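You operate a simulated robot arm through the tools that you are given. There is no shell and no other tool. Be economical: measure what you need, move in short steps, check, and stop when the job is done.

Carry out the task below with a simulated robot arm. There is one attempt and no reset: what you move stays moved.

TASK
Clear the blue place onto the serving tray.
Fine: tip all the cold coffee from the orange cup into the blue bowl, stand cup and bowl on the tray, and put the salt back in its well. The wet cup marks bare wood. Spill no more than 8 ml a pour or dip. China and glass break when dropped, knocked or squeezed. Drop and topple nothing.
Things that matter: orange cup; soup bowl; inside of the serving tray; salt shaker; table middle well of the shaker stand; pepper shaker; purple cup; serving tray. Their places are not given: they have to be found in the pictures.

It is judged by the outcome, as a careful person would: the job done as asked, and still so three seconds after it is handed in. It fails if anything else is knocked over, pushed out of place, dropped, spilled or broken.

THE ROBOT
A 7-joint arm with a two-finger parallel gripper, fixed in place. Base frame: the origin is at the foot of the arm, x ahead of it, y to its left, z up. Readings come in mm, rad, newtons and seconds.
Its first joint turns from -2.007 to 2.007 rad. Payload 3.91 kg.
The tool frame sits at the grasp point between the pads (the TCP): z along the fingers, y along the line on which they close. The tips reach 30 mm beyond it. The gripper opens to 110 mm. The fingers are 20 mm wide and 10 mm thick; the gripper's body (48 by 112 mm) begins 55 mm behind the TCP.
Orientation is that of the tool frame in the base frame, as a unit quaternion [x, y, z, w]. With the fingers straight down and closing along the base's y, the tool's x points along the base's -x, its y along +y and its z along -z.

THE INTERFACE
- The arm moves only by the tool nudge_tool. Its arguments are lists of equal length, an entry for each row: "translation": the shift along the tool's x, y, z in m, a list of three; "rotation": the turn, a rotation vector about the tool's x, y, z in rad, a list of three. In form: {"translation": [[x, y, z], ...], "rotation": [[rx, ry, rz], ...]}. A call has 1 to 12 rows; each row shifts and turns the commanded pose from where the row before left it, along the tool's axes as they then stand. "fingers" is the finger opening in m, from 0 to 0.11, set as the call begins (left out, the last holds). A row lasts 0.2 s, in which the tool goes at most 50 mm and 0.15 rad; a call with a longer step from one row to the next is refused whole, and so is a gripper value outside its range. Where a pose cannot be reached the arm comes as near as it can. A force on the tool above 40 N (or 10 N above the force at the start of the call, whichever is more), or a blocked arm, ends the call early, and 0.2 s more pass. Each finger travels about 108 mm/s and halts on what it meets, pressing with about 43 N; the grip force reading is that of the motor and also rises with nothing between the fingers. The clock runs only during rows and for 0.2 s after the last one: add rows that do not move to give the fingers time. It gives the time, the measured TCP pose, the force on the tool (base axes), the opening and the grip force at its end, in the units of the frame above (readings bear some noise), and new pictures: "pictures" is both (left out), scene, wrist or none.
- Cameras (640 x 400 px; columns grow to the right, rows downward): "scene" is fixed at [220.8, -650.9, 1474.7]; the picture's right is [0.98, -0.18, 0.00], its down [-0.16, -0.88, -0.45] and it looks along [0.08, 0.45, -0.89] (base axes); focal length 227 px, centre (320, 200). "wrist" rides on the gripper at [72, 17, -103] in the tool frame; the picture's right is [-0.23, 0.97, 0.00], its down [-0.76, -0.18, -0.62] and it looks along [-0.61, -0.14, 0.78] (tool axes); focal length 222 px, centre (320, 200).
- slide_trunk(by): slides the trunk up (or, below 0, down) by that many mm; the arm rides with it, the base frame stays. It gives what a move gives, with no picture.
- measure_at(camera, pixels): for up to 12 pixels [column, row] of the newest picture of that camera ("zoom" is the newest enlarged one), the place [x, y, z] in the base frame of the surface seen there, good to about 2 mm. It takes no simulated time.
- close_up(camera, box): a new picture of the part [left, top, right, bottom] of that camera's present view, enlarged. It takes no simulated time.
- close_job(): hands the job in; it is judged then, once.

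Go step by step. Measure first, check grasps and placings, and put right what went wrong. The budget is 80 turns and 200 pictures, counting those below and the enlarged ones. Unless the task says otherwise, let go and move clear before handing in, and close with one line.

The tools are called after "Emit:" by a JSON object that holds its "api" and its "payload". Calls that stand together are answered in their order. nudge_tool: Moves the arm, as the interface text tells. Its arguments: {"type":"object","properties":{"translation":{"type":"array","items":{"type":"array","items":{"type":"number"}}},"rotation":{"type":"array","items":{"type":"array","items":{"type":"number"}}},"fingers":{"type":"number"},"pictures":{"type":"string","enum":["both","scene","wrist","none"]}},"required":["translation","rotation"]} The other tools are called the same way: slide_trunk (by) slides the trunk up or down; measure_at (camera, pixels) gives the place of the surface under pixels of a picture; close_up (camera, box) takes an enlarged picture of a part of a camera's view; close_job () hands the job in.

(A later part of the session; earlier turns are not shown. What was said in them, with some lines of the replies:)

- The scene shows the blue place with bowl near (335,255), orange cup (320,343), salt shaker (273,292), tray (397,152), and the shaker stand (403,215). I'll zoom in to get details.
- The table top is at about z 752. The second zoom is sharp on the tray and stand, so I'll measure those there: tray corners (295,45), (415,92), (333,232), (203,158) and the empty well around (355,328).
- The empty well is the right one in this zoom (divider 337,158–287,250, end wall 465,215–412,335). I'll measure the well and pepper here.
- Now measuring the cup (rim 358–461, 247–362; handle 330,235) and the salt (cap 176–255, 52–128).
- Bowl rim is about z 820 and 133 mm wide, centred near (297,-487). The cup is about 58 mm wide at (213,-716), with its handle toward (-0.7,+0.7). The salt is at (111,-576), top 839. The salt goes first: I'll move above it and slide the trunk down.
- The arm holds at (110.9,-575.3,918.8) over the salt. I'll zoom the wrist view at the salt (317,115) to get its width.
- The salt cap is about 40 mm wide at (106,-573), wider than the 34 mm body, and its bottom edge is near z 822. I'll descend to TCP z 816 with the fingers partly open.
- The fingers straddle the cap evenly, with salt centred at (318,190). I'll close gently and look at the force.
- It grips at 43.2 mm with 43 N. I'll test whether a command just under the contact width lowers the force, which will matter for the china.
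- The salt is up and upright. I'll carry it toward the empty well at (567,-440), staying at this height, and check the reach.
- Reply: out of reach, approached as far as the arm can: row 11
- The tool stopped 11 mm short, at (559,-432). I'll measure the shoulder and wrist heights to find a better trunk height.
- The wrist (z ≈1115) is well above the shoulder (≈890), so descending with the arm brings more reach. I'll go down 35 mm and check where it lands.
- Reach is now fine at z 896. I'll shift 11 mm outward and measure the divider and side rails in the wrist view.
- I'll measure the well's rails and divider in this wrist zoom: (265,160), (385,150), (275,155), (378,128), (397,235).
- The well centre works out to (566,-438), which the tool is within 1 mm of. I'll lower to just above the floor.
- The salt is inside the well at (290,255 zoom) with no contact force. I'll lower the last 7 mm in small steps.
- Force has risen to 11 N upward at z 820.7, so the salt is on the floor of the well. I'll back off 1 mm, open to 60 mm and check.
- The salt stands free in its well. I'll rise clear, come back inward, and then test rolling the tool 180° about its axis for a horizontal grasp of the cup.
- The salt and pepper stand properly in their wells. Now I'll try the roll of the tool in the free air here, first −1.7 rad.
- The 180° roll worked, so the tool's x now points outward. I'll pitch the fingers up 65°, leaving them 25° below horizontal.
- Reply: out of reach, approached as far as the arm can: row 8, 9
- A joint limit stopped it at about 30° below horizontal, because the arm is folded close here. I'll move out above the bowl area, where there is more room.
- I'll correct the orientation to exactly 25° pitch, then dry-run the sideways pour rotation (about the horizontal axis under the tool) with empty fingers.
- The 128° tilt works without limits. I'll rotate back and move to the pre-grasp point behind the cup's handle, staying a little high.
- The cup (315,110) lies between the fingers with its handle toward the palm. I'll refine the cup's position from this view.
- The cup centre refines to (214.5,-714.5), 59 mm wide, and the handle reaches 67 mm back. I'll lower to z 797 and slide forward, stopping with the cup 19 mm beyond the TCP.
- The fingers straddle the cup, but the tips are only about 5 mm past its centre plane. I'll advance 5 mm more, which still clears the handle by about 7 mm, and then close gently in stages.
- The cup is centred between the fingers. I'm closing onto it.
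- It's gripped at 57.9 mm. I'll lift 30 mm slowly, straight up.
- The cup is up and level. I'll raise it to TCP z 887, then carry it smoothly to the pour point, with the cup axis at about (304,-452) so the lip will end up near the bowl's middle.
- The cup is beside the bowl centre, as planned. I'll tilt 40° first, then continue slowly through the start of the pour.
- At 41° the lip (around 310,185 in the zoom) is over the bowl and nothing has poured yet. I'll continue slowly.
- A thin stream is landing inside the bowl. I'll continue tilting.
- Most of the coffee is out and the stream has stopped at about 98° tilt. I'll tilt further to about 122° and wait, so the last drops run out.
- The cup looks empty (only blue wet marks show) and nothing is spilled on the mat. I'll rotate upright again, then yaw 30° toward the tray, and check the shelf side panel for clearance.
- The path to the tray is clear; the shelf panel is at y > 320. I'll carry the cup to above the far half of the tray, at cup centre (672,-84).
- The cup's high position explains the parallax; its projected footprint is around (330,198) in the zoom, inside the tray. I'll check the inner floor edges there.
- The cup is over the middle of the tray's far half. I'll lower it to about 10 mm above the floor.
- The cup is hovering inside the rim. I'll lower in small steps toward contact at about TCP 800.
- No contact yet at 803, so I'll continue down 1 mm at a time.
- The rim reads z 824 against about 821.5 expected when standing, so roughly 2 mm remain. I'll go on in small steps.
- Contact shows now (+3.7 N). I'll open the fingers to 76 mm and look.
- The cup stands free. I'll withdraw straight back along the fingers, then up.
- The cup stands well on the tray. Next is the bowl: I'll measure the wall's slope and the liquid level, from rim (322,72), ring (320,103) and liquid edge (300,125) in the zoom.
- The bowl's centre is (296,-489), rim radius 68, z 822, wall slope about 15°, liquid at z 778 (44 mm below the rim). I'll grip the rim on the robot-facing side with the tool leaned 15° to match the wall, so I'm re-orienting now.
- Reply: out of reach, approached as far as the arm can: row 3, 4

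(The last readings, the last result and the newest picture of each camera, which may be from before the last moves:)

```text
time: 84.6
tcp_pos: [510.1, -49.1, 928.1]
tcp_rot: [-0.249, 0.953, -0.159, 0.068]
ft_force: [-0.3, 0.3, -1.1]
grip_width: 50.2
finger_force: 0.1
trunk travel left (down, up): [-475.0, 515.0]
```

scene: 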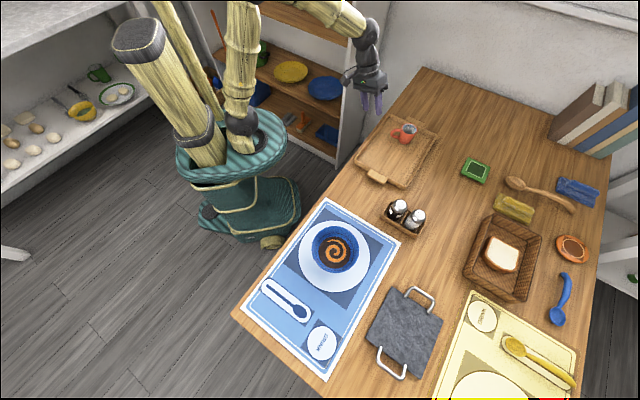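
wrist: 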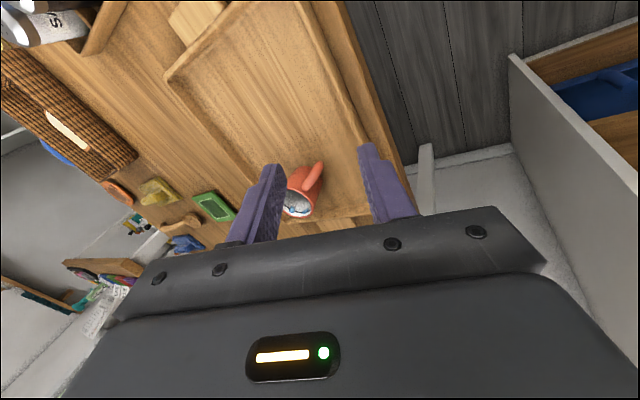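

There's a small orientation error from the reach limit during the turn. I'll correct it and move to the pre-grasp point above the bowl's robot-facing rim.

Emit:
{"api": "nudge_tool", "payload": {"translation": [[0, 0, 0], [0.041, -0.0166, 0.00726], [0.041, -0.0166, 0.00726], [0.041, -0.0166, 0.00726], [0.041, -0.0166, 0.00726], [0.041, -0.0166, 0.00726], [0.041, -0.0166, 0.00726], [0.041, -0.0166, 0.00726], [0.041, -0.0166, 0.00726], [0.041, -0.0166, 0.00726], [0.041, -0.0166, 0.00726], [0, 0, 0]], "rotation": [[-0.082, 0.0435, -0.037], [0, 0, 0], [0, 0, 0], [0, 0, 0], [0, 0, 0], [0, 0, 0], [0, 0, 0], [0, 0, 0], [0, 0, 0], [0, 0, 0], [0, 0, 0], [0, 0, 0]]}}

Emit:
{"api": "close_up", "payload": {"camera": "scene", "box": [270, 180, 390, 290]}}

```text
time: 87.2
tcp_pos: [251.9, -414.0, 899.7]
tcp_rot: [-0.266, 0.955, -0.126, 0.034]
ft_force: [0.6, 0.1, 0.8]
grip_width: 49.9
finger_force: 0.1
trunk travel left (down, up): [-475.0, 515.0]
```

scene: 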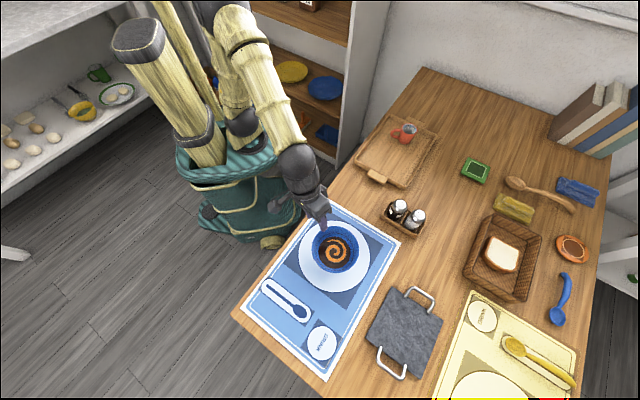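
wrist: 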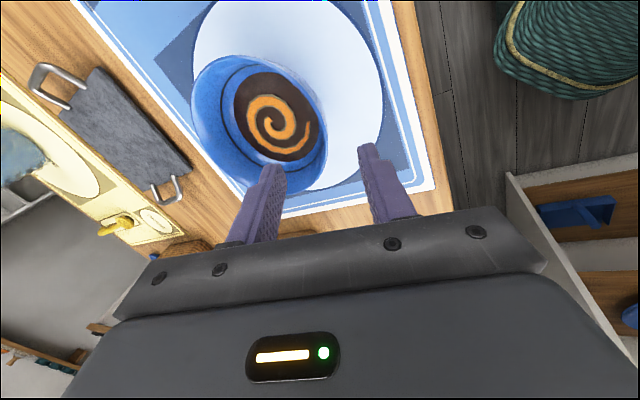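

```text
3.64 times, centred on (330, 235) of scene
```

zoom: 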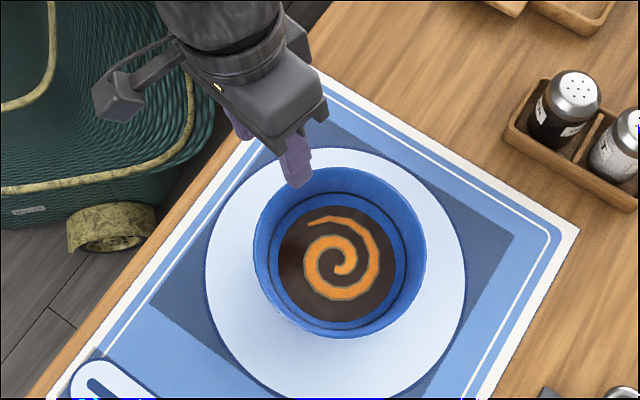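

The orientation is right. I'll descend along the tool axis 55 mm, then check the finger positions around the rim.

Emit:
{"api": "nudge_tool", "payload": {"translation": [[0.0009, 0.0015, 0.015], [0, 0, 0.02], [0, 0, 0.02], [0, 0, 0.01], [0, 0, 0]], "rotation": [[0, 0, 0], [0, 0, 0], [0, 0, 0], [0, 0, 0], [0, 0, 0]]}}

Emit:
{"api": "close_up", "payload": {"camera": "wrist", "box": [200, 60, 440, 240]}}

Emit:
{"api": "close_up", "payload": {"camera": "scene", "box": [290, 190, 380, 280]}}

```text
time: 88.4
tcp_pos: [257.6, -426.7, 836.7]
tcp_rot: [-0.266, 0.955, -0.127, 0.034]
ft_force: [0.3, -1.0, -0.1]
grip_width: 50.0
finger_force: 0.0
trunk travel left (down, up): [-475.0, 515.0]
```

scene: 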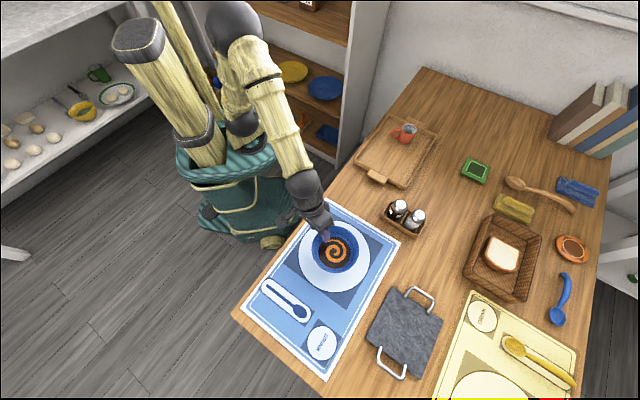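
wrist: 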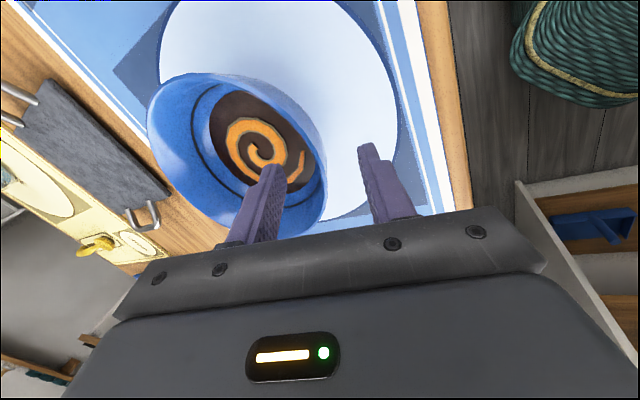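

```text
2.22 times, centred on (320, 150) of wrist
```

zoom: 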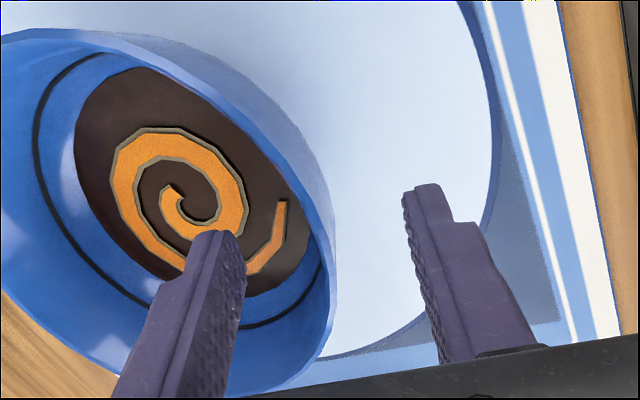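

```text
4.44 times, centred on (335, 235) of scene
```

zoom: 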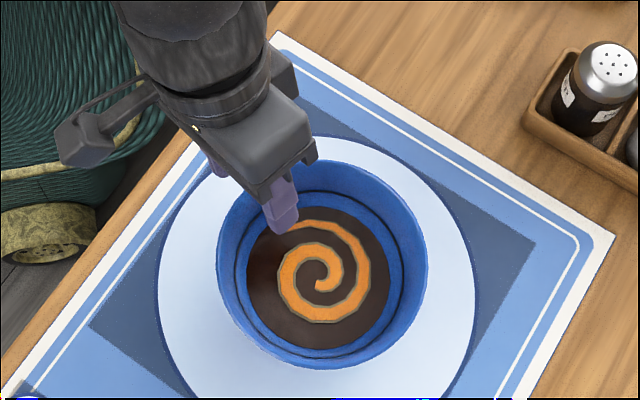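

The inner finger is inside the bowl and the outer one is outside, both clear. I'll go 14 mm lower and close to 20 mm to check centring.

Emit:
{"api": "nudge_tool", "payload": {"translation": [[0, 0, 0.007], [0, 0, 0.007], [0, 0, 0]], "rotation": [[0, 0, 0], [0, 0, 0], [0, 0, 0]], "pictures": "none"}}

Emit:
{"api": "nudge_tool", "payload": {"translation": [[0, 0, 0], [0, 0, 0], [0, 0, 0]], "rotation": [[0, 0, 0], [0, 0, 0], [0, 0, 0]], "fingers": 0.02}}

Emit:
{"api": "close_up", "payload": {"camera": "wrist", "box": [200, 60, 440, 240]}}

```text
time: 89.2
tcp_pos: [258.9, -429.4, 823.9]
tcp_rot: [-0.265, 0.955, -0.127, 0.034]
ft_force: [-0.5, -0.2, 0.3]
grip_width: 50.1
finger_force: 0.1
trunk travel left (down, up): [-475.0, 515.0]
```

```text
time: 90.0
tcp_pos: [259.9, -430.1, 824.4]
tcp_rot: [-0.266, 0.955, -0.127, 0.035]
ft_force: [0.5, 0.1, 0.2]
grip_width: 19.8
finger_force: 0.1
trunk travel left (down, up): [-475.0, 515.0]
```

scene: 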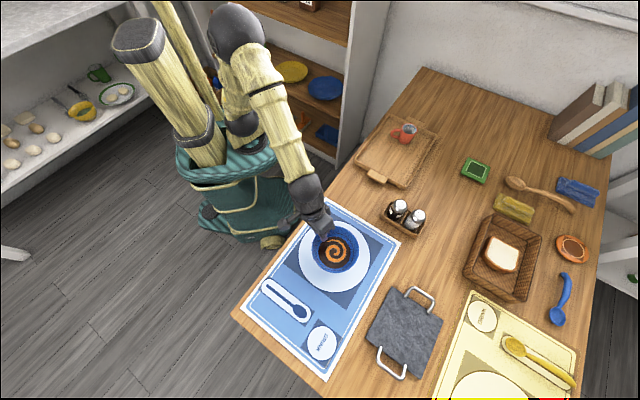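
wrist: 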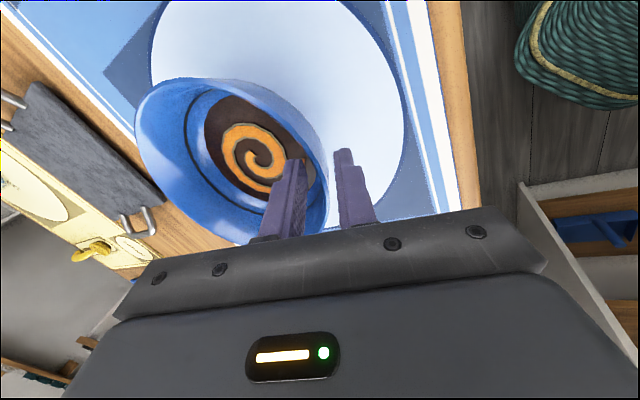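

```text
2.22 times, centred on (320, 150) of wrist
```

zoom: 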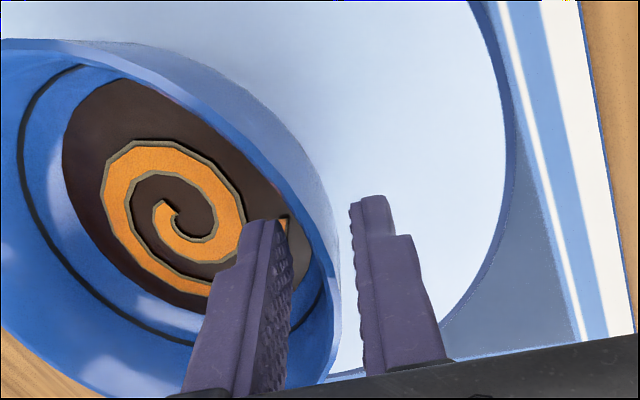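

The rim passes between the pads. I'm closing onto the wall.

Emit:
{"api": "nudge_tool", "payload": {"translation": [[0, 0, 0], [0, 0, 0], [0, 0, 0]], "rotation": [[0, 0, 0], [0, 0, 0], [0, 0, 0]], "fingers": 0.003, "pictures": "wrist"}}

```text
time: 90.8
tcp_pos: [259.4, -430.4, 824.1]
tcp_rot: [-0.265, 0.955, -0.127, 0.035]
ft_force: [2.1, -1.8, 0.3]
grip_width: 4.2
finger_force: 1.2
trunk travel left (down, up): [-475.0, 515.0]
```

wrist: 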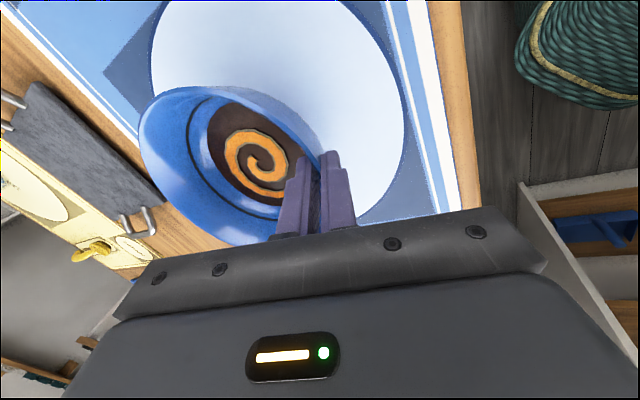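

Width is 4.2 mm and the force is only just rising; I'll command fully closed and wait.

Emit:
{"api": "nudge_tool", "payload": {"translation": [[0, 0, 0], [0, 0, 0], [0, 0, 0]], "rotation": [[0, 0, 0], [0, 0, 0], [0, 0, 0]], "fingers": 0.0, "pictures": "none"}}

```text
time: 91.6
tcp_pos: [259.3, -429.4, 824.5]
tcp_rot: [-0.266, 0.955, -0.126, 0.034]
ft_force: [-0.5, 1.1, 0.1]
grip_width: 3.4
finger_force: 42.6
trunk travel left (down, up): [-475.0, 515.0]
```

It's firmly gripped at 3.4 mm. I'll lift 15 mm slowly, straight up, and check that the bowl stays level.

Emit:
{"api": "nudge_tool", "payload": {"translation": [[0, -0.0005, -0.0019], [0, -0.0008, -0.0029], [0, -0.0013, -0.0048], [0, -0.0013, -0.0048], [0, 0, 0], [0, 0, 0]], "rotation": [[0, 0, 0], [0, 0, 0], [0, 0, 0], [0, 0, 0], [0, 0, 0], [0, 0, 0]]}}

Emit:
{"api": "close_up", "payload": {"camera": "scene", "box": [290, 200, 380, 290]}}

Emit:
{"api": "measure_at", "payload": {"camera": "zoom", "pixels": [[320, 115], [218, 220], [427, 215], [322, 322], [400, 155], [245, 280], [330, 200], [300, 250]]}}

```text
time: 93.0
tcp_pos: [260.5, -430.8, 840.2]
tcp_rot: [-0.265, 0.955, -0.126, 0.034]
ft_force: [0.1, -0.1, -3.2]
grip_width: 3.5
finger_force: 42.6
trunk travel left (down, up): [-475.0, 515.0]
```

scene: 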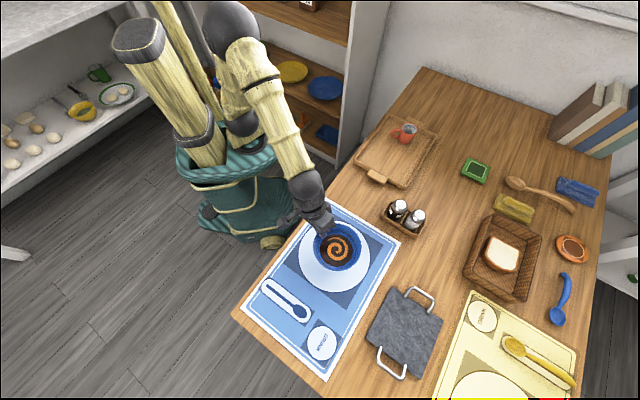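
wrist: 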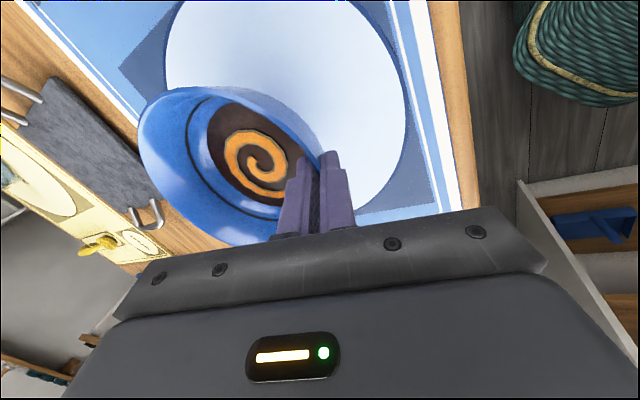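

```text
4.44 times, centred on (335, 245) of scene
```

zoom: 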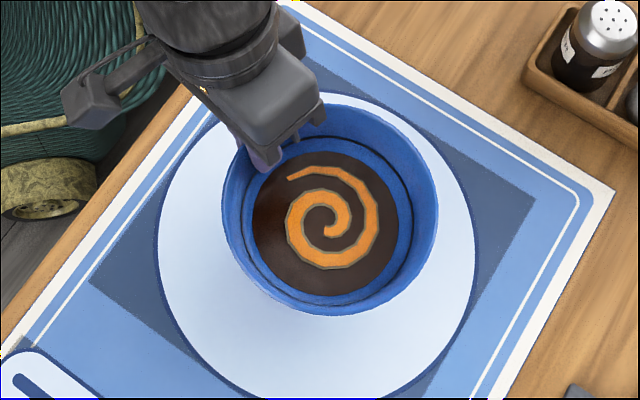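

```text
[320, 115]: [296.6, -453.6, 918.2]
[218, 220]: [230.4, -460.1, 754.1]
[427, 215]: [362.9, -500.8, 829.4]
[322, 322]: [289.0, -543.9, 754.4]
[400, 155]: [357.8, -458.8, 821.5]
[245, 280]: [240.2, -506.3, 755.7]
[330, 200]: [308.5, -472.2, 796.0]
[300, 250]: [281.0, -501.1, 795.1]
```

The bowl is off the mat with the liquid at z 795. I'll check the rim heights around it for tilt.

Emit:
{"api": "measure_at", "payload": {"camera": "zoom", "pixels": [[436, 210], [434, 225], [224, 205], [226, 225], [350, 311], [320, 313], [390, 298], [345, 93], [285, 303], [420, 150]]}}

```text
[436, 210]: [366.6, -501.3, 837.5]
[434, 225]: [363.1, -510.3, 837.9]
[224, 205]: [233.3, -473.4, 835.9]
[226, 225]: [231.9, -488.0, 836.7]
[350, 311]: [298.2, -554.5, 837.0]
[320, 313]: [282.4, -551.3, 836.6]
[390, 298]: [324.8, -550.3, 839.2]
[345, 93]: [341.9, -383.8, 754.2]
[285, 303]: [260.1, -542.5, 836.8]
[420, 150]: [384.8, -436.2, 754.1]
```

All rim points read 836–839, so the bowl is level. I'll raise it 85 mm to clear the shakers' height, then carry it smoothly to the near half of the tray.

Emit:
{"api": "nudge_tool", "payload": {"translation": [[0, -0.0016, -0.0058], [0, -0.0039, -0.0145], [0, -0.0052, -0.0193], [0, -0.0052, -0.0193], [0, -0.0039, -0.0145], [0, -0.0022, -0.0087], [0, 0, 0]], "rotation": [[0, 0, 0], [0, 0, 0], [0, 0, 0], [0, 0, 0], [0, 0, 0], [0, 0, 0], [0, 0, 0]], "pictures": "scene"}}

Emit:
{"api": "nudge_tool", "payload": {"translation": [[-0.01235, 0.00368, -0.00099], [-0.0247, 0.00736, -0.00198], [-0.03704, 0.01104, -0.00297], [-0.04116, 0.01227, -0.0033], [-0.04528, 0.0135, -0.00363], [-0.04528, 0.0135, -0.00363], [-0.04528, 0.0135, -0.00363], [-0.04528, 0.0135, -0.00363], [-0.04116, 0.01227, -0.0033], [-0.03704, 0.01104, -0.00297], [-0.0247, 0.00736, -0.00198], [-0.01235, 0.00368, -0.00099]], "rotation": [[0, 0, 0], [0, 0, 0], [0, 0, 0], [0, 0, 0], [0, 0, 0], [0, 0, 0], [0, 0, 0], [0, 0, 0], [0, 0, 0], [0, 0, 0], [0, 0, 0], [0, 0, 0]]}}

Emit:
{"api": "close_up", "payload": {"camera": "scene", "box": [330, 80, 470, 200]}}

```text
time: 94.6
tcp_pos: [262.2, -431.9, 923.1]
tcp_rot: [-0.266, 0.955, -0.127, 0.035]
ft_force: [-0.2, -0.7, -3.3]
grip_width: 3.5
finger_force: 43.1
trunk travel left (down, up): [-475.0, 515.0]
```

scene: 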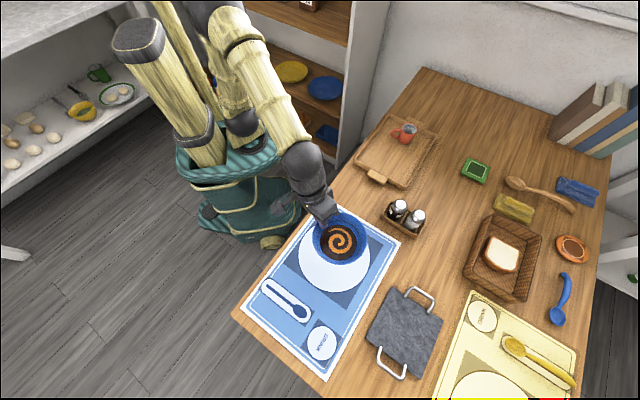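

```text
time: 97.2
tcp_pos: [548.5, -108.9, 922.0]
tcp_rot: [-0.265, 0.955, -0.127, 0.033]
ft_force: [0.0, -0.3, -3.8]
grip_width: 3.6
finger_force: 43.1
trunk travel left (down, up): [-475.0, 515.0]
```

scene: 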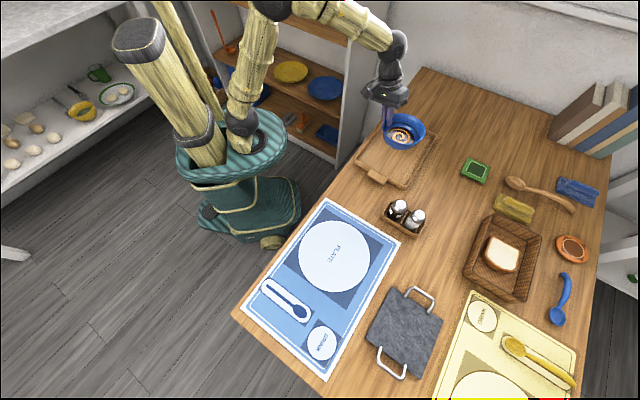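
wrist: 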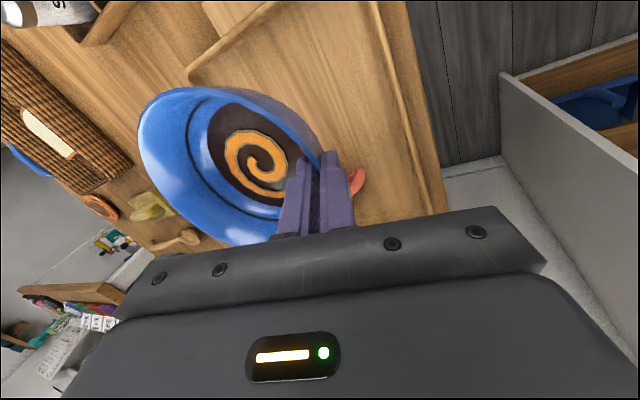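

```text
3.33 times, centred on (400, 140) of scene
```

zoom: 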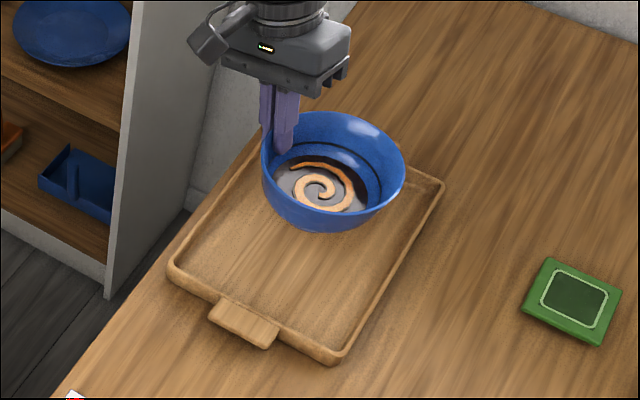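

Bowl is over the tray. I'll measure its rim to locate its centre before lowering.

Emit:
{"api": "measure_at", "payload": {"camera": "zoom", "pixels": [[403, 165], [265, 165], [340, 115], [330, 212], [300, 205], [380, 200], [320, 185]]}}

Emit:
{"api": "close_up", "payload": {"camera": "scene", "box": [370, 100, 440, 160]}}

```text
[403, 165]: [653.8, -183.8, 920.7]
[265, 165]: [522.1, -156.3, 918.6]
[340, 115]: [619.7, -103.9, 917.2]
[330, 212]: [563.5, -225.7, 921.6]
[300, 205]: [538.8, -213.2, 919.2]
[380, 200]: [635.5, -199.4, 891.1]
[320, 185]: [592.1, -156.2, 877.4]
```

```text
6.67 times, centred on (405, 130) of scene
```

zoom: 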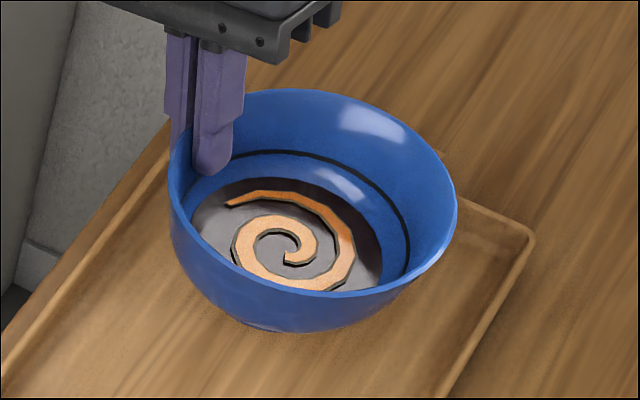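

The bowl centre is at (588,-168), and the cup is at (670,-83). I'll shift 6 mm away from the cup and lower by 84 mm.

Emit:
{"api": "nudge_tool", "payload": {"translation": [[0.0058, -0.0013, 0.0004], [0, 0.0018, 0.0068], [0, 0.0036, 0.0135], [0, 0.0036, 0.0135], [0, 0.0036, 0.0135], [0, 0.0036, 0.0135], [0, 0.0036, 0.0135], [0, 0.0018, 0.0068], [0, 0, 0]], "rotation": [[0, 0, 0], [0, 0, 0], [0, 0, 0], [0, 0, 0], [0, 0, 0], [0, 0, 0], [0, 0, 0], [0, 0, 0], [0, 0, 0]]}}

Emit:
{"api": "close_up", "payload": {"camera": "scene", "box": [350, 100, 450, 190]}}

```text
time: 99.2
tcp_pos: [544.1, -113.9, 838.4]
tcp_rot: [-0.266, 0.955, -0.127, 0.033]
ft_force: [0.4, 0.3, -2.9]
grip_width: 3.1
finger_force: 43.0
trunk travel left (down, up): [-475.0, 515.0]
```

scene: 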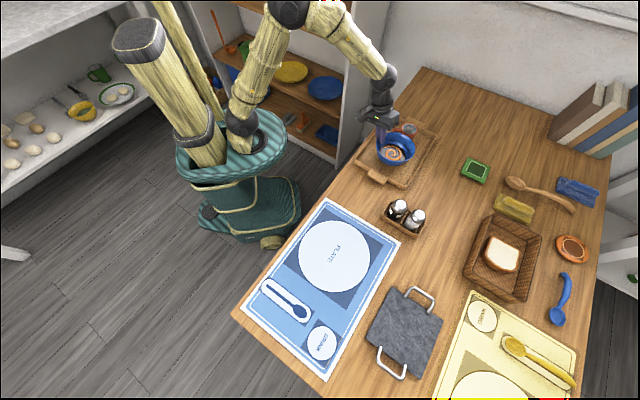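
wrist: 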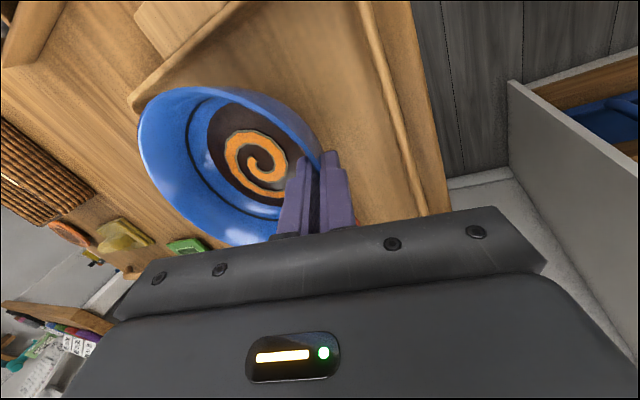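

```text
4.44 times, centred on (400, 145) of scene
```

zoom: 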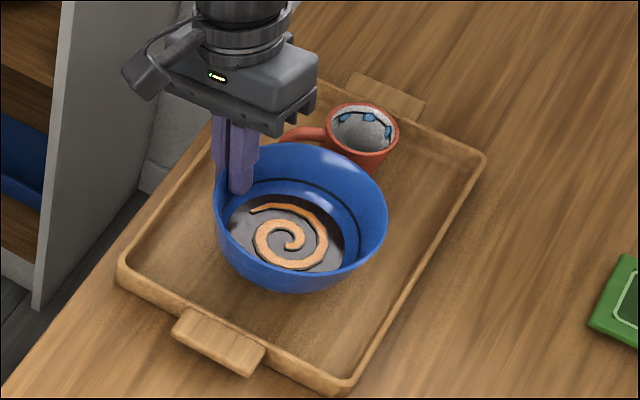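

The bowl is inside the rim and clear of the cup. I'll lower the last ~10 mm in small steps, watching the force.

Emit:
{"api": "nudge_tool", "payload": {"translation": [[0, 0.0008, 0.0029], [0, 0.0008, 0.0029], [0, 0.0003, 0.001], [0, 0, 0]], "rotation": [[0, 0, 0], [0, 0, 0], [0, 0, 0], [0, 0, 0]], "pictures": "none"}}

Emit:
{"api": "nudge_tool", "payload": {"translation": [[0, 0.0003, 0.001], [0, 0, 0]], "rotation": [[0, 0, 0], [0, 0, 0]], "pictures": "none"}}

Emit:
{"api": "nudge_tool", "payload": {"translation": [[0, 0.0003, 0.001], [0, 0, 0]], "rotation": [[0, 0, 0], [0, 0, 0]], "pictures": "none"}}

```text
time: 100.2
tcp_pos: [543.8, -113.4, 832.0]
tcp_rot: [-0.266, 0.955, -0.127, 0.034]
ft_force: [-0.6, 0.5, -3.6]
grip_width: 3.2
finger_force: 43.6
trunk travel left (down, up): [-475.0, 515.0]
```

```text
time: 100.8
tcp_pos: [544.3, -113.2, 831.2]
tcp_rot: [-0.266, 0.955, -0.126, 0.033]
ft_force: [0.5, 0.6, -3.2]
grip_width: 3.7
finger_force: 43.2
trunk travel left (down, up): [-475.0, 515.0]
```

```text
time: 101.4
tcp_pos: [544.6, -112.5, 829.9]
tcp_rot: [-0.266, 0.955, -0.126, 0.033]
ft_force: [0.1, 0.7, -3.2]
grip_width: 3.2
finger_force: 43.2
trunk travel left (down, up): [-475.0, 515.0]
```

Still hanging (−3.2 N), so I'll continue in 1 mm steps.

Emit:
{"api": "nudge_tool", "payload": {"translation": [[0, 0.0003, 0.001], [0, 0, 0]], "rotation": [[0, 0, 0], [0, 0, 0]], "pictures": "none"}}

Emit:
{"api": "nudge_tool", "payload": {"translation": [[0, 0.0002, 0.0008], [0, 0, 0]], "rotation": [[0, 0, 0], [0, 0, 0]], "pictures": "none"}}

```text
time: 102.0
tcp_pos: [543.8, -113.3, 829.8]
tcp_rot: [-0.266, 0.955, -0.127, 0.034]
ft_force: [0.1, 0.3, -4.1]
grip_width: 3.4
finger_force: 42.9
trunk travel left (down, up): [-475.0, 515.0]
```

```text
time: 102.6
tcp_pos: [543.4, -113.2, 827.8]
tcp_rot: [-0.266, 0.955, -0.126, 0.034]
ft_force: [0.0, 0.5, -3.3]
grip_width: 3.2
finger_force: 42.8
trunk travel left (down, up): [-475.0, 515.0]
```

Emit:
{"api": "nudge_tool", "payload": {"translation": [[0, 0.0002, 0.0008], [0, 0, 0]], "rotation": [[0, 0, 0], [0, 0, 0]], "pictures": "none"}}

Emit:
{"api": "nudge_tool", "payload": {"translation": [[0, 0.0002, 0.0005], [0, 0, 0]], "rotation": [[0, 0, 0], [0, 0, 0]], "pictures": "scene"}}

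Emit:
{"api": "close_up", "payload": {"camera": "scene", "box": [360, 110, 430, 180]}}

```text
time: 103.2
tcp_pos: [544.2, -112.9, 828.3]
tcp_rot: [-0.265, 0.955, -0.126, 0.035]
ft_force: [-0.7, -0.2, -1.4]
grip_width: 3.4
finger_force: 42.8
trunk travel left (down, up): [-475.0, 515.0]
```

```text
time: 103.8
tcp_pos: [543.7, -113.7, 827.4]
tcp_rot: [-0.266, 0.955, -0.127, 0.033]
ft_force: [1.5, -0.9, 0.6]
grip_width: 3.3
finger_force: 42.9
trunk travel left (down, up): [-475.0, 515.0]
```

scene: 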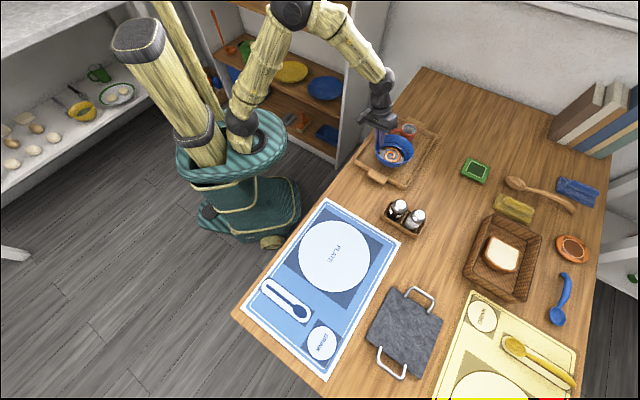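

```text
5.71 times, centred on (395, 145) of scene
```

zoom: 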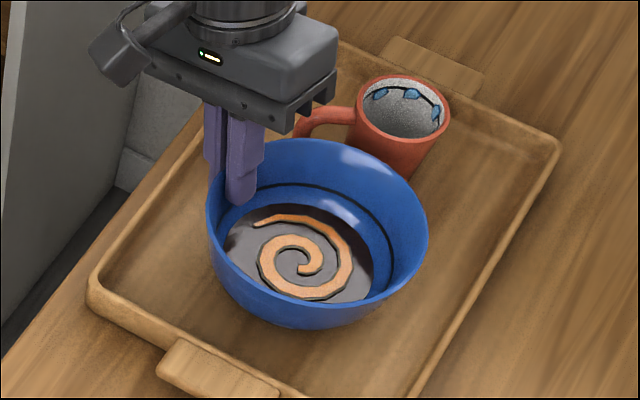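

The weight has come off (−3.3 → +0.6 N), so the bowl rests on the tray. I'll open to 24 mm and check.

Emit:
{"api": "nudge_tool", "payload": {"translation": [[0, 0, 0], [0, 0, 0], [0, 0, 0]], "rotation": [[0, 0, 0], [0, 0, 0], [0, 0, 0]], "fingers": 0.026}}

Emit:
{"api": "nudge_tool", "payload": {"translation": [[0, 0, -0.01], [0, 0, -0.02], [0, 0, -0.03], [0, 0, -0.04], [0, 0, -0.04], [0, 0.03, -0.03], [0, 0.03, -0.03], [0, 0.03, 0]], "rotation": [[0, 0, 0], [0, 0, 0], [0, 0, 0], [0, 0, 0], [0, 0, 0], [0, 0, 0], [0, 0, 0], [0, 0, 0]]}}

Emit:
{"api": "close_up", "payload": {"camera": "scene", "box": [340, 90, 460, 200]}}

Emit:
{"api": "close_up", "payload": {"camera": "scene", "box": [230, 180, 430, 380]}}

```text
time: 104.6
tcp_pos: [543.0, -111.4, 827.0]
tcp_rot: [-0.267, 0.955, -0.126, 0.034]
ft_force: [0.9, 0.6, 0.9]
grip_width: 25.9
finger_force: 0.0
trunk travel left (down, up): [-475.0, 515.0]
```

scene: 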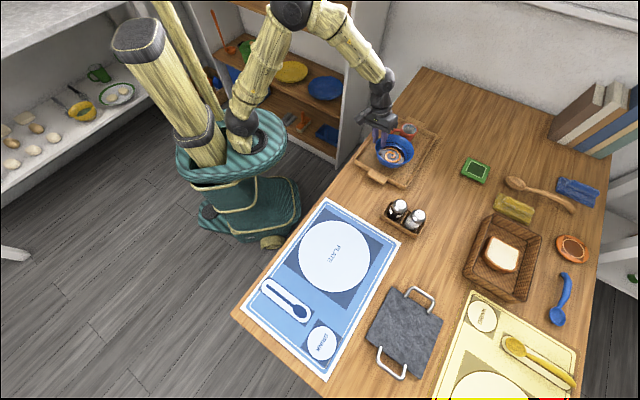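
wrist: 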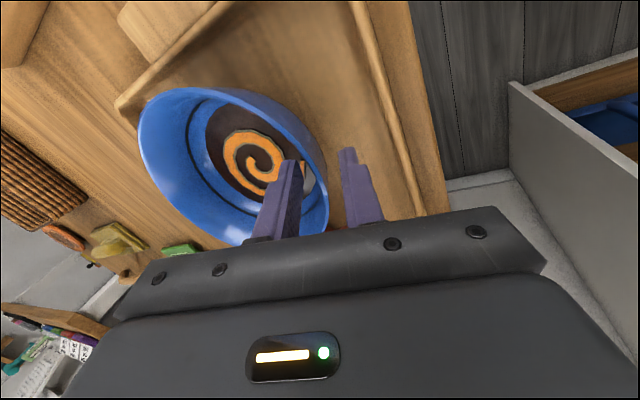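

```text
time: 106.4
tcp_pos: [469.8, 6.7, 996.9]
tcp_rot: [-0.266, 0.955, -0.127, 0.033]
ft_force: [0.0, 0.2, 0.3]
grip_width: 26.0
finger_force: 0.1
trunk travel left (down, up): [-475.0, 515.0]
```

scene: 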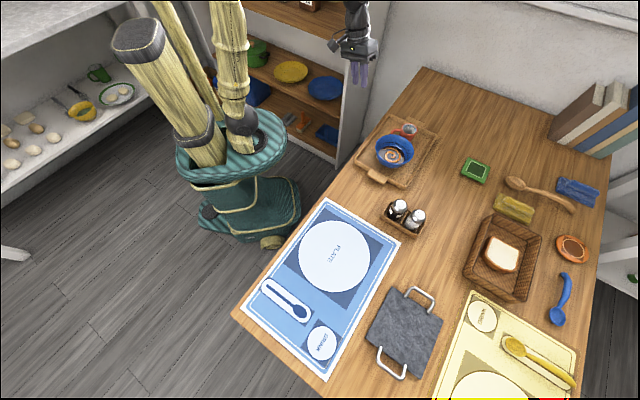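
wrist: 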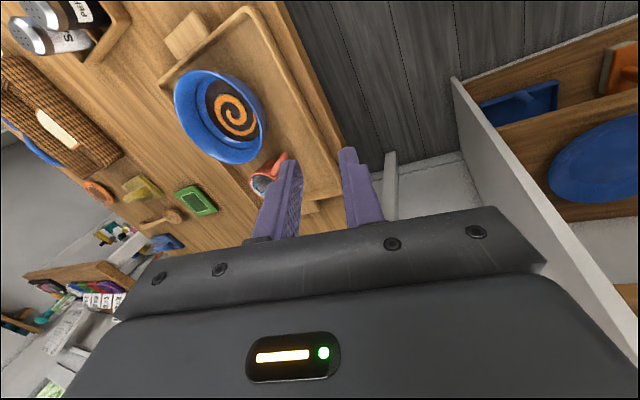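

```text
3.64 times, centred on (400, 145) of scene
```

zoom: 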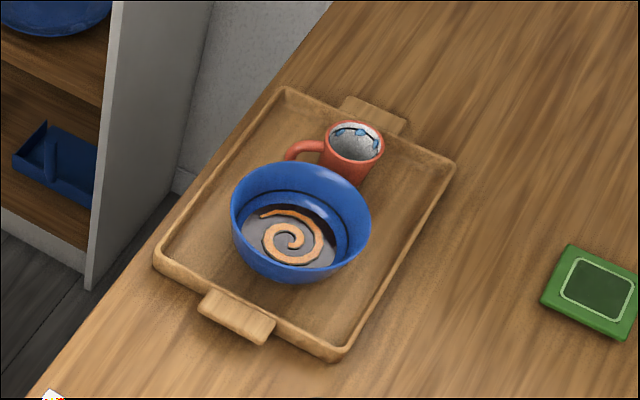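

```text
2.00 times, centred on (330, 280) of scene
```

zoom: 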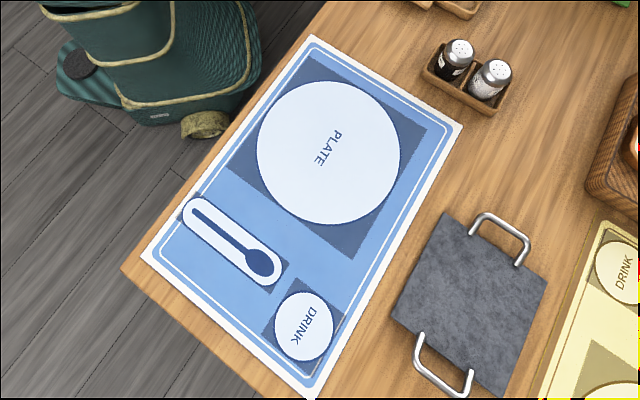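

Cup and bowl stand on the tray, salt and pepper are in their wells, and the mat is clean. I'll take a last look inside the cup.

Emit:
{"api": "close_up", "payload": {"camera": "scene", "box": [385, 110, 425, 145]}}

```text
11.43 times, centred on (405, 128) of scene
```

zoom: 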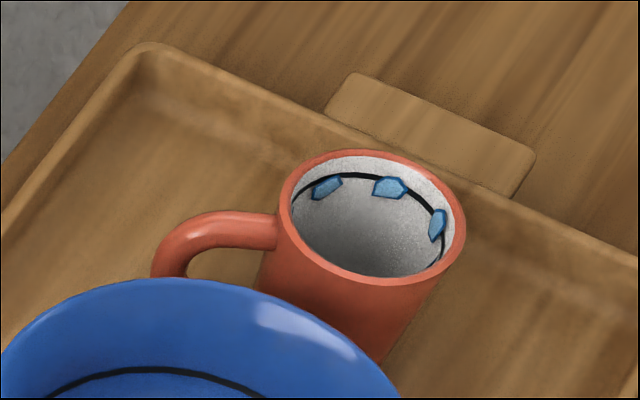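

The cup is empty and upright, and the gripper is clear, so I'm handing in.

Emit:
{"api": "close_job", "payload": {}}

```text
The job is handed in.
```

The job is done and handed in: I tipped all the coffee into the blue bowl with no visible spill. The orange cup and the bowl are standing on the tray, and the salt is back in its well.
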